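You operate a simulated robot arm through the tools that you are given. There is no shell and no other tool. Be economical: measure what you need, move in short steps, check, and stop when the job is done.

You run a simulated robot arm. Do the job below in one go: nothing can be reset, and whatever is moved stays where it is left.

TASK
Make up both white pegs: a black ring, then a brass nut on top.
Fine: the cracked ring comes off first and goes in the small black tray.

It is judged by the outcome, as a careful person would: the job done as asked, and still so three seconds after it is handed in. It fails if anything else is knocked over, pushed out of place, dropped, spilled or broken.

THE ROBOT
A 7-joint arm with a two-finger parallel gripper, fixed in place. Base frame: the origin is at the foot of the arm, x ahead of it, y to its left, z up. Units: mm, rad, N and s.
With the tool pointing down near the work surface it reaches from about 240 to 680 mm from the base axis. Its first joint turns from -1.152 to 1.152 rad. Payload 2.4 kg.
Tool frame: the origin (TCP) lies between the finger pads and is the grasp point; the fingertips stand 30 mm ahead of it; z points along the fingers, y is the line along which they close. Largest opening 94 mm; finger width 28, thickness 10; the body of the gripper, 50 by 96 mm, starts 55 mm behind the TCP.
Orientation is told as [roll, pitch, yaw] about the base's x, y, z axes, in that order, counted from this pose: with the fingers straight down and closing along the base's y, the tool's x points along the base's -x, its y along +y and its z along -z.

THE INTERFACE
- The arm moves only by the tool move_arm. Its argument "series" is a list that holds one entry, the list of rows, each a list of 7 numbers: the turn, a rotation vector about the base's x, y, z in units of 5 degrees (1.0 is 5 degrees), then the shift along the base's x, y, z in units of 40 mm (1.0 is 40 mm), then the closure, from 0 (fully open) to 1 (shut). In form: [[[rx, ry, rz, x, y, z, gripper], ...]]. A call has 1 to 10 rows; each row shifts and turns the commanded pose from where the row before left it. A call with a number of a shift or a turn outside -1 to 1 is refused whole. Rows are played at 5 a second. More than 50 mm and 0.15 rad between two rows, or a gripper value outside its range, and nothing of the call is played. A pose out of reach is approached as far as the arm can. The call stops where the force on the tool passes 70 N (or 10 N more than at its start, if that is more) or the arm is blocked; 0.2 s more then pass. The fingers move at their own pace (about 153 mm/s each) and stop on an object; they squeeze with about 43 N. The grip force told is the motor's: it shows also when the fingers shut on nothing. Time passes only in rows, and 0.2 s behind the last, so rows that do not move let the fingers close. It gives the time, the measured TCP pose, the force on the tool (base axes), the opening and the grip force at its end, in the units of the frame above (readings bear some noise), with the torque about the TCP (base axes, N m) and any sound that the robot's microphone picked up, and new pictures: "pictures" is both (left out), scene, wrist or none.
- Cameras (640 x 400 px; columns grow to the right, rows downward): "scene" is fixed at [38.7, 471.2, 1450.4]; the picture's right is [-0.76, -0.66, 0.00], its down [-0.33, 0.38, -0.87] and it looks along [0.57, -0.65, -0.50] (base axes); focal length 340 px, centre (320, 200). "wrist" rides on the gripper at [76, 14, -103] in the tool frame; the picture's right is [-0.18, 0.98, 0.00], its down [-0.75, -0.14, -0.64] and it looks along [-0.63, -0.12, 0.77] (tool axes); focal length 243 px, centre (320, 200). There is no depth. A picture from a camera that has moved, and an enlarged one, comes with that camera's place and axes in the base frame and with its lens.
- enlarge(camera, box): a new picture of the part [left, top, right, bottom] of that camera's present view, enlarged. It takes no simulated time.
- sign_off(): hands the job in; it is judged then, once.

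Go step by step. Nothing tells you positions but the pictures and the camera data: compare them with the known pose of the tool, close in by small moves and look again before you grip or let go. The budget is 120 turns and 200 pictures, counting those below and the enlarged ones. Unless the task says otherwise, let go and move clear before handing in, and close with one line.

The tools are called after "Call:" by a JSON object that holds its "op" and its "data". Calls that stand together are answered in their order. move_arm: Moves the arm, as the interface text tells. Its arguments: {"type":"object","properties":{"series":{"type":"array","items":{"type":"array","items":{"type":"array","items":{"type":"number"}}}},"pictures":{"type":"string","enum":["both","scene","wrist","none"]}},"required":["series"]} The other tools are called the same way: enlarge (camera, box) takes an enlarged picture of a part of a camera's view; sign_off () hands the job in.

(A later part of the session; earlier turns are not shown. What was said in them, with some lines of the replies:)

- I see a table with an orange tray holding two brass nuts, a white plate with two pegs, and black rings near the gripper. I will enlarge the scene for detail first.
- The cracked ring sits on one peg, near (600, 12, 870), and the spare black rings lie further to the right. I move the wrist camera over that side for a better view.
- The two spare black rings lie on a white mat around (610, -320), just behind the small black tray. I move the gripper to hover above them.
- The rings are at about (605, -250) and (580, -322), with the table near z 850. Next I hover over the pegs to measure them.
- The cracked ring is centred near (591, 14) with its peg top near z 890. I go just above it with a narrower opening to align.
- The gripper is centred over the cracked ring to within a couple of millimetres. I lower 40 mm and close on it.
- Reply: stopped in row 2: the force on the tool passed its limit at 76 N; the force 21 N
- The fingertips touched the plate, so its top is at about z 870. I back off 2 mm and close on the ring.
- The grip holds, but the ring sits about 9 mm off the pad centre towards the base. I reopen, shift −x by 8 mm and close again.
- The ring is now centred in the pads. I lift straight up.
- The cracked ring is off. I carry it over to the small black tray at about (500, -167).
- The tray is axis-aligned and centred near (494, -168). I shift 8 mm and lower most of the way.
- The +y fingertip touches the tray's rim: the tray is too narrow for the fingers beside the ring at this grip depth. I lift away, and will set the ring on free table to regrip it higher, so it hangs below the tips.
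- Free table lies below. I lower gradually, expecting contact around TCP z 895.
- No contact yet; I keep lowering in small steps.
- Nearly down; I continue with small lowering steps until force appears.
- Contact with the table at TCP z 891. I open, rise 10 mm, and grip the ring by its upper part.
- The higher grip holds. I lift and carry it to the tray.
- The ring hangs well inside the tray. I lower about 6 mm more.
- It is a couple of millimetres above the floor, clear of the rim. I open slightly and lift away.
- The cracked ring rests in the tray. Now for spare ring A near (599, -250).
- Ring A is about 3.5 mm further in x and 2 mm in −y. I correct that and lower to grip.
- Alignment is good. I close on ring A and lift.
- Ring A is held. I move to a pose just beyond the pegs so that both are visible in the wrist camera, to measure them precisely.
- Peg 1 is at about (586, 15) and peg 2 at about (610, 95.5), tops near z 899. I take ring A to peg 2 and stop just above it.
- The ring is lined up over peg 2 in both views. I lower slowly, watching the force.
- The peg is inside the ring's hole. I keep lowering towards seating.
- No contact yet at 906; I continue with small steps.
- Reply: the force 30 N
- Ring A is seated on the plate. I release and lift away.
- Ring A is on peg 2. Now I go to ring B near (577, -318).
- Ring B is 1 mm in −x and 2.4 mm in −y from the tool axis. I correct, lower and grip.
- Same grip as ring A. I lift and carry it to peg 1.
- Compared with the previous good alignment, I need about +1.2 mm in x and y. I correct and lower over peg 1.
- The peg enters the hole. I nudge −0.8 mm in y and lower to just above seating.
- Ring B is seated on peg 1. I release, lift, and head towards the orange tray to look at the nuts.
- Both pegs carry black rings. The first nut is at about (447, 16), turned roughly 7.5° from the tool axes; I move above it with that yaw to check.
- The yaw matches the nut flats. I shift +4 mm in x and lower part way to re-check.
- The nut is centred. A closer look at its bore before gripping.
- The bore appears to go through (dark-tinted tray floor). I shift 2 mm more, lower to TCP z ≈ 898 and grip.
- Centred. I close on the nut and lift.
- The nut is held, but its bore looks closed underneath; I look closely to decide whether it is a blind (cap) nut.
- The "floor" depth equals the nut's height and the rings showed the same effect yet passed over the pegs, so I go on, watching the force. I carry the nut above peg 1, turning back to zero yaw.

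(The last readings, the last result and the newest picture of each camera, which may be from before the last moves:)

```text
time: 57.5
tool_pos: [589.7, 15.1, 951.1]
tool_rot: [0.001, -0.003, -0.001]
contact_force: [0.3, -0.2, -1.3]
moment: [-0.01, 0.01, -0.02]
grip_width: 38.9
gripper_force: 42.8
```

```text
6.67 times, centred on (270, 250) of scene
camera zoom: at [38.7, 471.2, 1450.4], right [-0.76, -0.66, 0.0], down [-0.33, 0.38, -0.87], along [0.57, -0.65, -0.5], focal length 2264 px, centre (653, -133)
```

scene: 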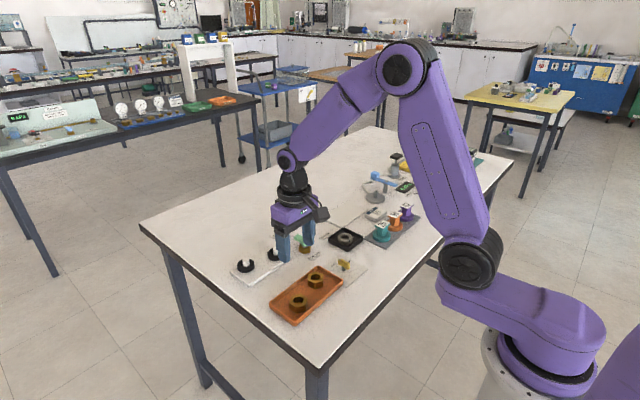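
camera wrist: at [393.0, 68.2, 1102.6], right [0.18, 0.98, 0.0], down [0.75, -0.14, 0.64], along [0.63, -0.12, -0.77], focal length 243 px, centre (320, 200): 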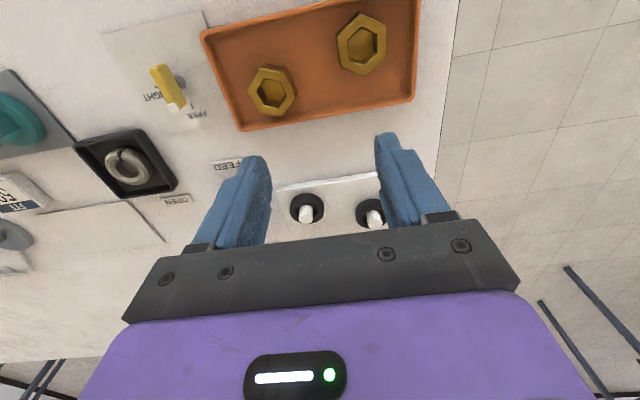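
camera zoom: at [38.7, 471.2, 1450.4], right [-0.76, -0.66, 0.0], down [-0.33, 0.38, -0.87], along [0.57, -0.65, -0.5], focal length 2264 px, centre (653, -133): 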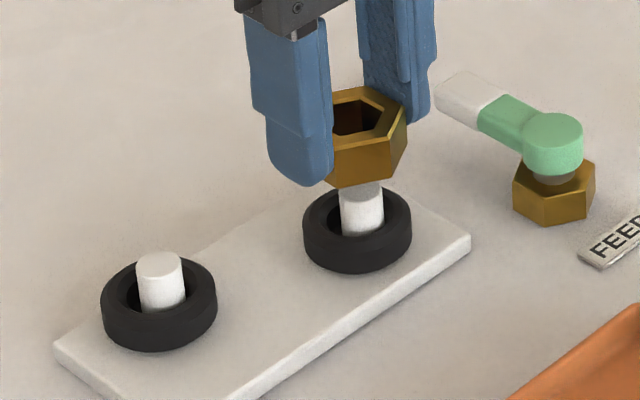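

Nearly aligned; I nudge −0.8 mm in x and −1 mm in y, then lower so the peg starts into the bore.

Call:
{"op": "move_arm", "data": {"series": [[[0, 0, 0, -0.02, -0.025, -0.2, 0.65], [0, 0, 0, 0, 0, -0.15, 0.65], [0, 0, 0, 0, 0, -0.08, 0.65], [0, 0, 0, 0, 0, -0.08, 0.65], [0, 0, 0, 0, 0, 0, 0.65]]], "pictures": "none"}}

Call:
{"op": "enlarge", "data": {"camera": "wrist", "box": [240, 90, 400, 190]}}

Call:
{"op": "enlarge", "data": {"camera": "scene", "box": [230, 220, 310, 280]}}

```text
time: 58.7
tool_pos: [589.3, 14.6, 930.1]
tool_rot: [0.002, -0.002, 0.002]
contact_force: [0.1, -0.6, -0.5]
moment: [-0.01, -0.04, -0.03]
grip_width: 38.8
gripper_force: 43.1
```

```text
4.00 times, centred on (320, 140) of wrist
camera zoom: at [511.7, 28.8, 1031.8], right [0.18, 0.98, 0.0], down [0.75, -0.14, 0.64], along [0.63, -0.12, -0.77], focal length 970 px, centre (320, 440)
```

zoom: 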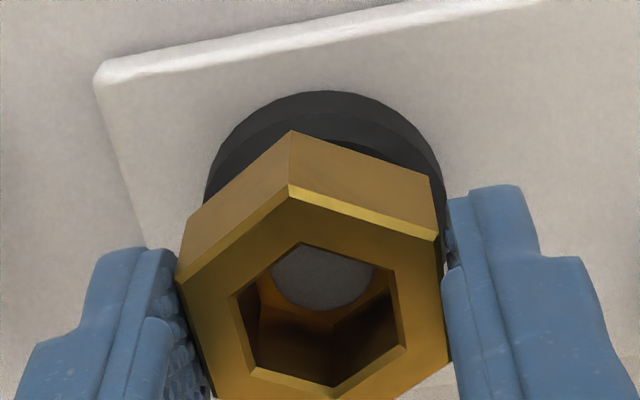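

```text
6.67 times, centred on (270, 250) of scene
camera zoom: at [38.7, 471.2, 1450.4], right [-0.76, -0.66, 0.0], down [-0.33, 0.38, -0.87], along [0.57, -0.65, -0.5], focal length 2264 px, centre (653, -133)
```

zoom: 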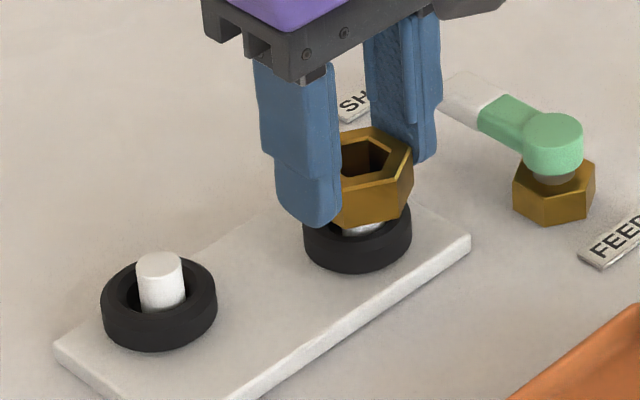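

The peg top shows inside the bore, so it does pass. I lower further in small steps.

Call:
{"op": "move_arm", "data": {"series": [[[0, 0, 0, 0, 0, -0.07, 0.65], [0, 0, 0, 0, 0, -0.05, 0.65], [0, 0, 0, 0, 0, 0, 0.65]]], "pictures": "none"}}

Call:
{"op": "enlarge", "data": {"camera": "scene", "box": [230, 220, 310, 280]}}

```text
time: 59.5
tool_pos: [588.6, 13.9, 925.8]
tool_rot: [0.002, -0.003, 0.001]
contact_force: [0.2, -0.5, -1.4]
moment: [-0.01, 0.01, -0.01]
grip_width: 39.0
gripper_force: 42.5
```

```text
6.67 times, centred on (270, 250) of scene
camera zoom: at [38.7, 471.2, 1450.4], right [-0.76, -0.66, 0.0], down [-0.33, 0.38, -0.87], along [0.57, -0.65, -0.5], focal length 2264 px, centre (653, -133)
```

zoom: 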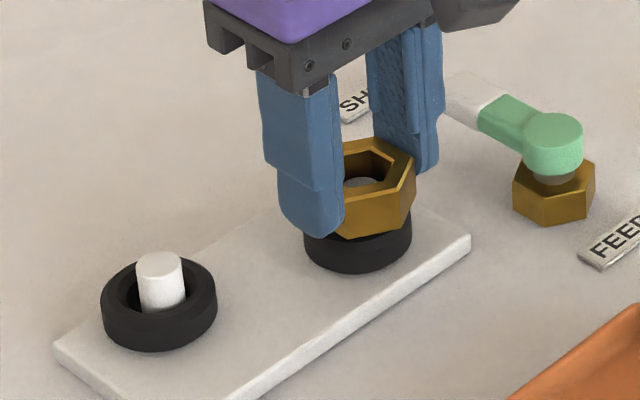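

Call:
{"op": "move_arm", "data": {"series": [[[0, 0, 0, 0, 0, -0.05, 0.65], [0, 0, 0, 0, 0, 0, 0.65]]], "pictures": "none"}}

Call:
{"op": "move_arm", "data": {"series": [[[0, 0, 0, 0, 0, -0.04, 0.65], [0, 0, 0, 0, 0, 0, 0.65]]], "pictures": "none"}}

```text
time: 60.1
tool_pos: [589.0, 15.3, 923.5]
tool_rot: [0.002, -0.001, 0.001]
contact_force: [0.9, 0.2, -0.8]
moment: [0.03, 0.0, 0.01]
grip_width: 38.9
gripper_force: 43.4
```

```text
time: 60.7
tool_pos: [589.0, 14.6, 921.8]
tool_rot: [0.002, -0.002, 0.003]
contact_force: [0.2, 0.3, -0.9]
moment: [0.0, 0.01, 0.02]
grip_width: 39.0
gripper_force: 43.0
```

No contact yet; I continue.

Call:
{"op": "move_arm", "data": {"series": [[[0, 0, 0, 0, 0, -0.04, 0.65], [0, 0, 0, 0, 0, 0, 0.65]]], "pictures": "none"}}

Call:
{"op": "enlarge", "data": {"camera": "scene", "box": [255, 235, 295, 265]}}

```text
time: 61.3
tool_pos: [588.5, 15.2, 920.6]
tool_rot: [0.001, -0.003, 0.001]
contact_force: [-1.2, -0.4, 6.3]
moment: [-0.04, 0.04, 0.02]
grip_width: 38.8
gripper_force: 42.6
```

```text
13.33 times, centred on (275, 250) of scene
camera zoom: at [38.6, 471.2, 1450.4], right [-0.76, -0.66, 0.0], down [-0.33, 0.38, -0.87], along [0.57, -0.65, -0.5], focal length 4529 px, centre (920, -467)
```

zoom: 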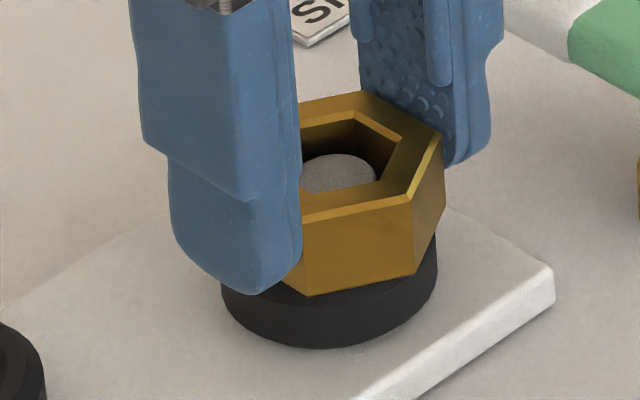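

The nut is seated on ring B. I release, lift, and go to view the second nut near (430, 95).

Call:
{"op": "move_arm", "data": {"series": [[[0, 0, 0, 0, 0, 0.02, 0.65], [0, 0, 0, 0, 0, 0, 0.5], [0, 0, 0, 0, 0, 0, 0.45], [0, 0, 0, 0, 0, 0.3, 0.45], [0, 0, 0, 0, 0, 0.9, 0.45], [0, 0, 0, -0.95, 0.5, 0.5, 0.45], [0, 0, 0, -0.95, 0.5, 0, 0.45], [0, 0, 0, -0.95, 0.5, 0, 0.45], [0, 0, 0, -0.95, 0.5, -0.4, 0.45], [0, 0, 0, 0, 0, -0.4, 0.45]]], "pictures": "none"}}

Call:
{"op": "enlarge", "data": {"camera": "wrist", "box": [220, 40, 440, 240]}}

Call:
{"op": "enlarge", "data": {"camera": "scene", "box": [220, 225, 340, 325]}}

```text
time: 63.5
tool_pos: [436.8, 93.5, 956.2]
tool_rot: [0.002, -0.002, 0.001]
contact_force: [0.5, 0.9, 0.8]
moment: [0.02, 0.02, 0.0]
grip_width: 51.5
gripper_force: 0.1
```

```text
2.00 times, centred on (330, 140) of wrist
camera zoom: at [358.7, 108.9, 1057.5], right [0.18, 0.98, 0.0], down [0.75, -0.14, 0.64], along [0.63, -0.12, -0.77], focal length 485 px, centre (300, 320)
```

zoom: 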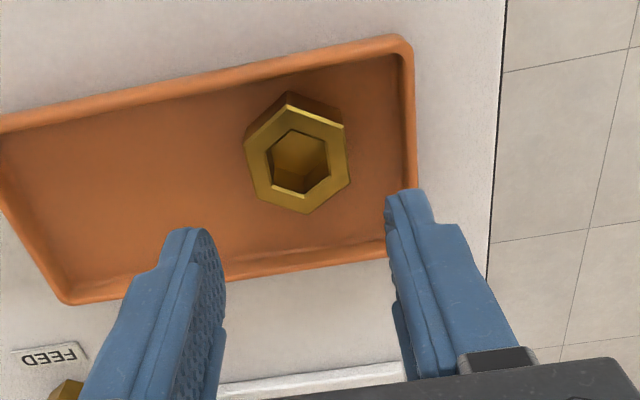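

```text
4.00 times, centred on (280, 275) of scene
camera zoom: at [38.7, 471.2, 1450.4], right [-0.75, -0.66, 0.0], down [-0.33, 0.38, -0.87], along [0.57, -0.65, -0.5], focal length 1359 px, centre (480, -100)
```

zoom: 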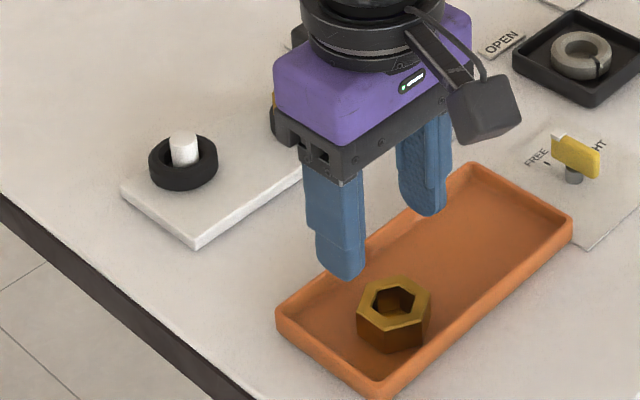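

The second nut is aligned at zero yaw, 7.5 mm in −x from the tool. I correct with a 47 mm opening and lower partway.

Call:
{"op": "move_arm", "data": {"series": [[[0, 0, 0, -0.19, 0.015, 0, 0.5], [0, 0, 0, 0, 0, -0.5, 0.5], [0, 0, 0, 0, 0, -0.4, 0.5], [0, 0, 0, 0, 0, 0, 0.5]]], "pictures": "none"}}

Call:
{"op": "enlarge", "data": {"camera": "wrist", "box": [220, 40, 440, 240]}}

Call:
{"op": "enlarge", "data": {"camera": "scene", "box": [260, 255, 350, 325]}}

```text
time: 64.5
tool_pos: [428.7, 95.9, 919.7]
tool_rot: [0.003, -0.001, 0.001]
contact_force: [0.0, 0.0, -0.5]
moment: [0.02, -0.01, 0.02]
grip_width: 47.0
gripper_force: 0.1
```

```text
2.00 times, centred on (330, 140) of wrist
camera zoom: at [351.0, 110.6, 1022.2], right [0.18, 0.98, 0.0], down [0.75, -0.14, 0.64], along [0.63, -0.12, -0.77], focal length 485 px, centre (300, 320)
```

zoom: 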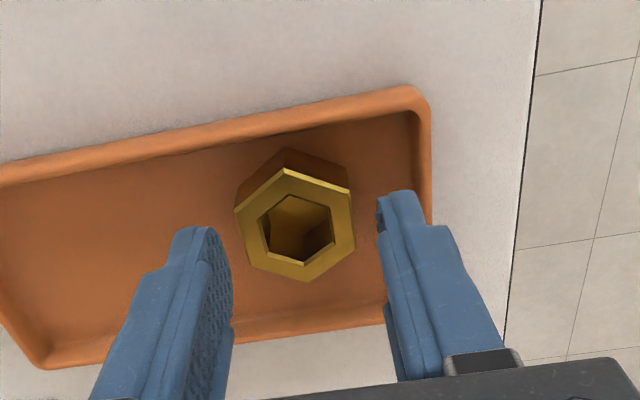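

```text
5.71 times, centred on (305, 290) of scene
camera zoom: at [38.7, 471.2, 1450.4], right [-0.76, -0.66, 0.0], down [-0.33, 0.38, -0.87], along [0.57, -0.65, -0.5], focal length 1941 px, centre (406, -314)
```

zoom: 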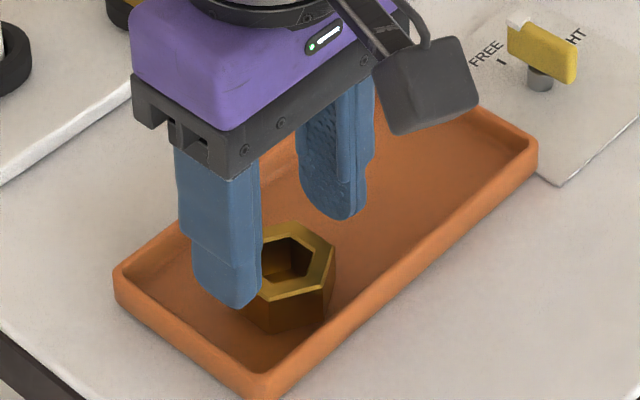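

Centred; a −2.5° turn and −1 mm in y would suit the flats. I lower to grip height, close and lift.

Call:
{"op": "move_arm", "data": {"series": [[[0, 0, -0.5, 0, -0.025, -0.2, 0.5], [0, 0, 0, 0, 0, -0.3, 0.5], [0, 0, 0, 0, 0, 0, 0.5], [0, 0, 0, 0, 0, 0, 0.65], [0, 0, 0, 0, 0, 0, 0.65], [0, 0, 0, 0, 0, 0, 0.65]]], "pictures": "none"}}

Call:
{"op": "enlarge", "data": {"camera": "wrist", "box": [220, 40, 440, 240]}}

Call:
{"op": "enlarge", "data": {"camera": "scene", "box": [260, 255, 350, 325]}}

```text
time: 65.9
tool_pos: [428.0, 95.7, 900.8]
tool_rot: [0.001, -0.001, -0.042]
contact_force: [-0.4, 0.4, -0.6]
moment: [-0.03, -0.01, -0.01]
grip_width: 38.8
gripper_force: 42.9
```

```text
2.00 times, centred on (330, 140) of wrist
camera zoom: at [351.6, 113.2, 1002.7], right [0.23, 0.97, 0.0], down [0.75, -0.17, 0.64], along [0.63, -0.14, -0.77], focal length 485 px, centre (300, 320)
```

zoom: 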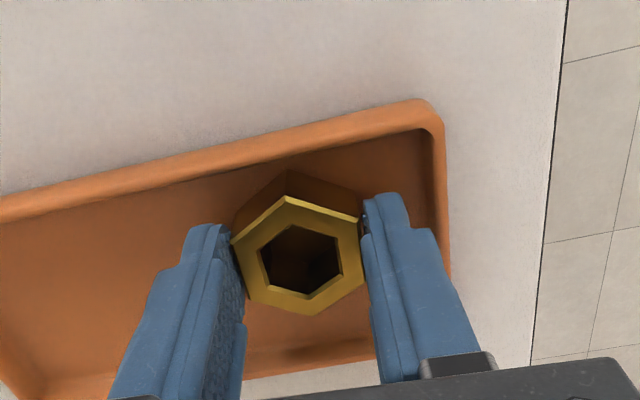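

```text
5.71 times, centred on (305, 290) of scene
camera zoom: at [38.7, 471.2, 1450.4], right [-0.76, -0.66, 0.0], down [-0.33, 0.38, -0.87], along [0.57, -0.65, -0.5], focal length 1941 px, centre (406, -314)
```

zoom: 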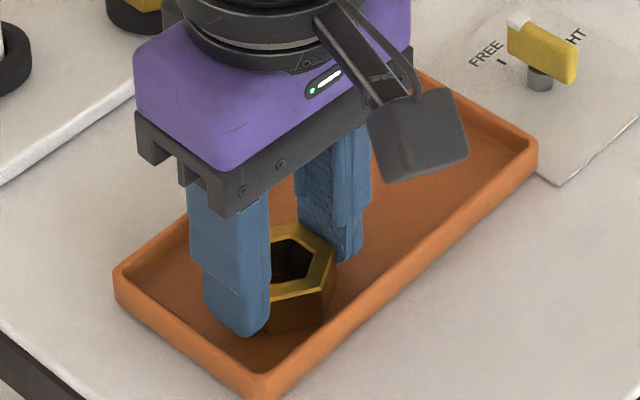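

Gripped at 38.8 mm. I lift and carry it to peg 2.

Call:
{"op": "move_arm", "data": {"series": [[[0, 0, 0, 0, 0, 0.4, 0.65], [0, 0, 0, 0, 0, 0.9, 0.65], [0, 0, 0, 0, 0, 0.9, 0.65], [0, 0, 0.5, 0.915, 0, 0, 0.65], [0, 0, 0, 0.915, 0, 0, 0.65], [0, 0, 0, 0.915, 0, 0, 0.65], [0, 0, 0, 0.915, 0, 0, 0.65], [0, 0, 0, 0.915, 0, 0, 0.65], [0, 0, 0, 0, 0, -0.9, 0.65], [0, 0, 0, 0, 0, 0, 0.65]]], "pictures": "none"}}

Call:
{"op": "enlarge", "data": {"camera": "wrist", "box": [240, 90, 400, 190]}}

Call:
{"op": "enlarge", "data": {"camera": "scene", "box": [220, 220, 300, 280]}}

```text
time: 68.1
tool_pos: [610.7, 94.0, 952.9]
tool_rot: [0.002, 0.001, 0.0]
contact_force: [-0.4, -0.2, -0.2]
moment: [0.02, -0.01, -0.02]
grip_width: 39.1
gripper_force: 43.2
```

```text
4.00 times, centred on (320, 140) of wrist
camera zoom: at [533.8, 108.3, 1054.2], right [0.18, 0.98, 0.0], down [0.75, -0.14, 0.64], along [0.63, -0.12, -0.77], focal length 970 px, centre (320, 440)
```

zoom: 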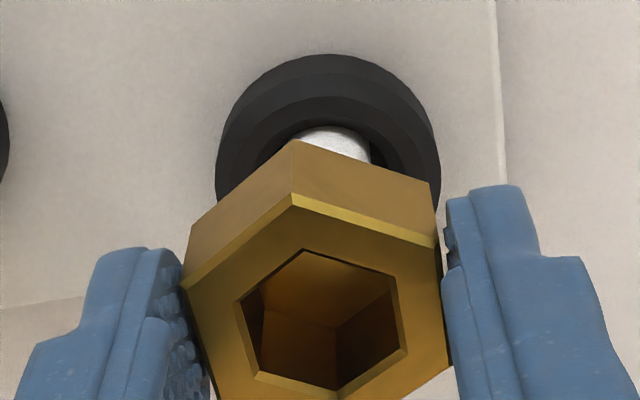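

```text
6.67 times, centred on (260, 250) of scene
camera zoom: at [38.7, 471.2, 1450.4], right [-0.76, -0.66, 0.0], down [-0.33, 0.38, -0.87], along [0.57, -0.65, -0.5], focal length 2264 px, centre (720, -133)
```

zoom: 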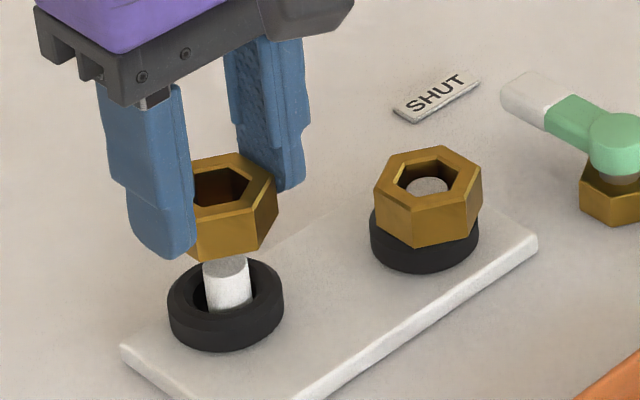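

I need about +1.7 mm in y. I nudge and lower onto peg 2.

Call:
{"op": "move_arm", "data": {"series": [[[0, 0, 0, 0.012, 0.042, -0.2, 0.65], [0, 0, 0, 0, 0, -0.2, 0.65], [0, 0, 0, 0, 0, -0.1, 0.65], [0, 0, 0, 0, 0, -0.06, 0.65], [0, 0, 0, 0, 0, 0, 0.65]]], "pictures": "none"}}

Call:
{"op": "enlarge", "data": {"camera": "wrist", "box": [240, 90, 400, 190]}}

Call:
{"op": "enlarge", "data": {"camera": "scene", "box": [220, 220, 300, 280]}}

```text
time: 69.3
tool_pos: [612.1, 94.6, 930.4]
tool_rot: [0.002, -0.001, 0.001]
contact_force: [-0.8, 0.4, -0.5]
moment: [-0.01, -0.04, -0.03]
grip_width: 38.9
gripper_force: 42.6
```

```text
4.00 times, centred on (320, 140) of wrist
camera zoom: at [535.1, 109.7, 1032.3], right [0.18, 0.98, 0.0], down [0.75, -0.14, 0.64], along [0.63, -0.12, -0.77], focal length 970 px, centre (320, 440)
```

zoom: 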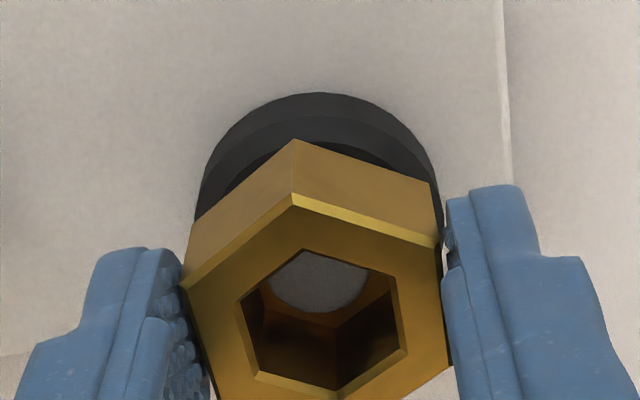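

```text
6.67 times, centred on (260, 250) of scene
camera zoom: at [38.7, 471.2, 1450.4], right [-0.76, -0.66, 0.0], down [-0.33, 0.38, -0.87], along [0.57, -0.65, -0.5], focal length 2264 px, centre (720, -133)
```

zoom: 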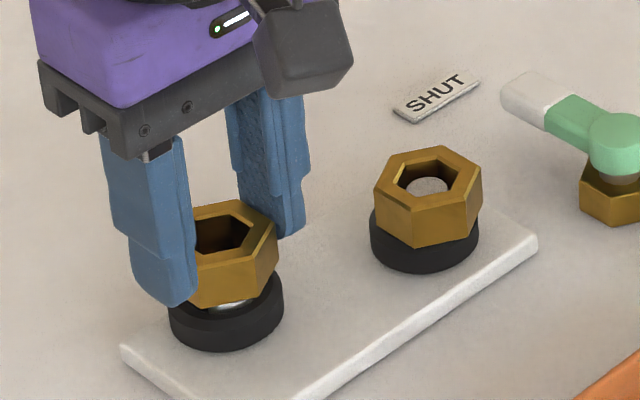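

The peg shows in the bore. I lower to just above the seating height found before (about 921), then finish in small steps.

Call:
{"op": "move_arm", "data": {"series": [[[0, 0, 0, 0, 0, -0.08, 0.65], [0, 0, 0, 0, 0, -0.06, 0.65], [0, 0, 0, 0, 0, -0.04, 0.65], [0, 0, 0, 0, 0, 0, 0.65]]], "pictures": "none"}}

Call:
{"op": "move_arm", "data": {"series": [[[0, 0, 0, 0, 0, -0.03, 0.65], [0, 0, 0, 0, 0, 0, 0.65]]], "pictures": "none"}}

```text
time: 70.3
tool_pos: [612.5, 95.3, 923.2]
tool_rot: [0.002, -0.002, 0.0]
contact_force: [0.1, -0.1, -1.4]
moment: [-0.01, 0.01, 0.02]
grip_width: 39.0
gripper_force: 42.6
```

```text
time: 70.9
tool_pos: [612.2, 94.9, 922.7]
tool_rot: [0.0, -0.004, 0.0]
contact_force: [-1.4, -0.6, 10.3]
moment: [-0.13, 0.04, 0.0]
grip_width: 39.0
gripper_force: 43.2
```

Contact at the expected height. I check the seating before releasing.

Call:
{"op": "enlarge", "data": {"camera": "scene", "box": [230, 240, 270, 270]}}

```text
13.33 times, centred on (250, 255) of scene
camera zoom: at [38.5, 471.2, 1450.4], right [-0.76, -0.66, 0.0], down [-0.33, 0.38, -0.87], along [0.57, -0.65, -0.5], focal length 4529 px, centre (1253, -533)
```

zoom: 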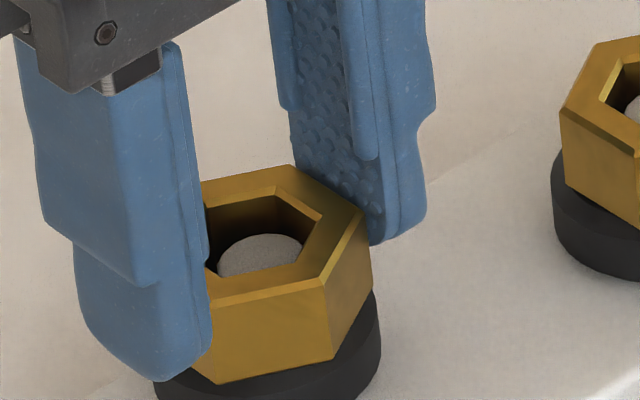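

It sits on the ring with the peg in the bore. I release, lift and back away.

Call:
{"op": "move_arm", "data": {"series": [[[0, 0, 0, 0, 0, 0.02, 0.65], [0, 0, 0, 0, 0, 0, 0.5], [0, 0, 0, 0, 0, 0, 0.45], [0, 0, 0, 0, 0, 0.3, 0.45], [0, 0, 0, 0, 0, 0.9, 0.45], [0, 0, 0, -0.5, 0, 0.9, 0.3], [0, 0, 0, -0.9, 0, 0.8, 0.3], [0, 0, 0, -0.9, 0, 0.5, 0.3], [0, 0, 0, 0, 0, 0, 0.3]]]}}

Call:
{"op": "enlarge", "data": {"camera": "scene", "box": [220, 215, 370, 325]}}

```text
time: 72.9
tool_pos: [518.8, 97.2, 1058.0]
tool_rot: [0.002, -0.003, -0.001]
contact_force: [0.3, -0.1, 0.4]
moment: [0.01, 0.01, -0.03]
grip_width: 65.7
gripper_force: 0.2
camera wrist: at [441.3, 112.0, 1160.0], right [0.18, 0.98, 0.0], down [0.75, -0.14, 0.64], along [0.63, -0.12, -0.77], focal length 243 px, centre (320, 200)
```

scene: 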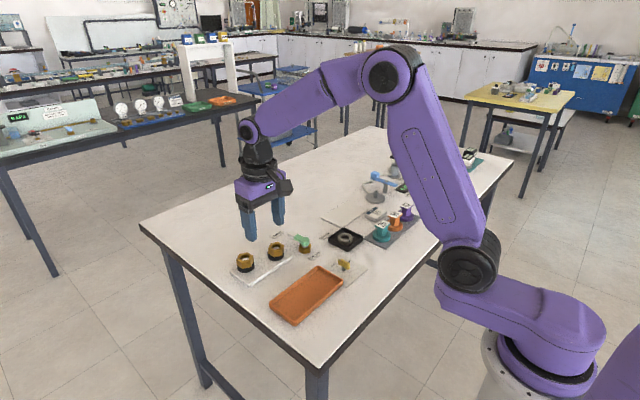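
wrist: 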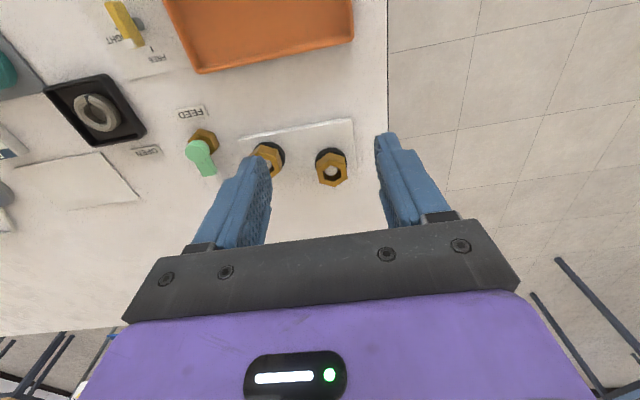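

```text
3.64 times, centred on (295, 270) of scene
camera zoom: at [38.7, 471.2, 1450.4], right [-0.76, -0.66, 0.0], down [-0.33, 0.38, -0.87], along [0.57, -0.65, -0.5], focal length 1235 px, centre (411, -54)
```

zoom: 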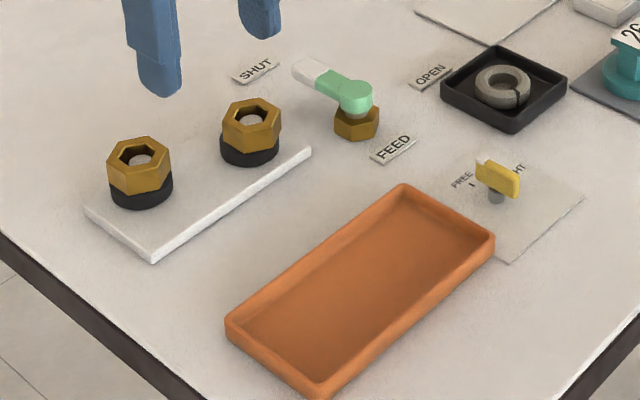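

Both pegs carry a black ring with a brass nut on top, the cracked ring lies in the small black tray, and everything else looks undisturbed. I hand in.

Call:
{"op": "sign_off", "data": {}}

```text
The job is handed in.
```

The job is handed in: both white pegs now have a black ring with a brass nut on top, and the cracked ring is in the small black tray.
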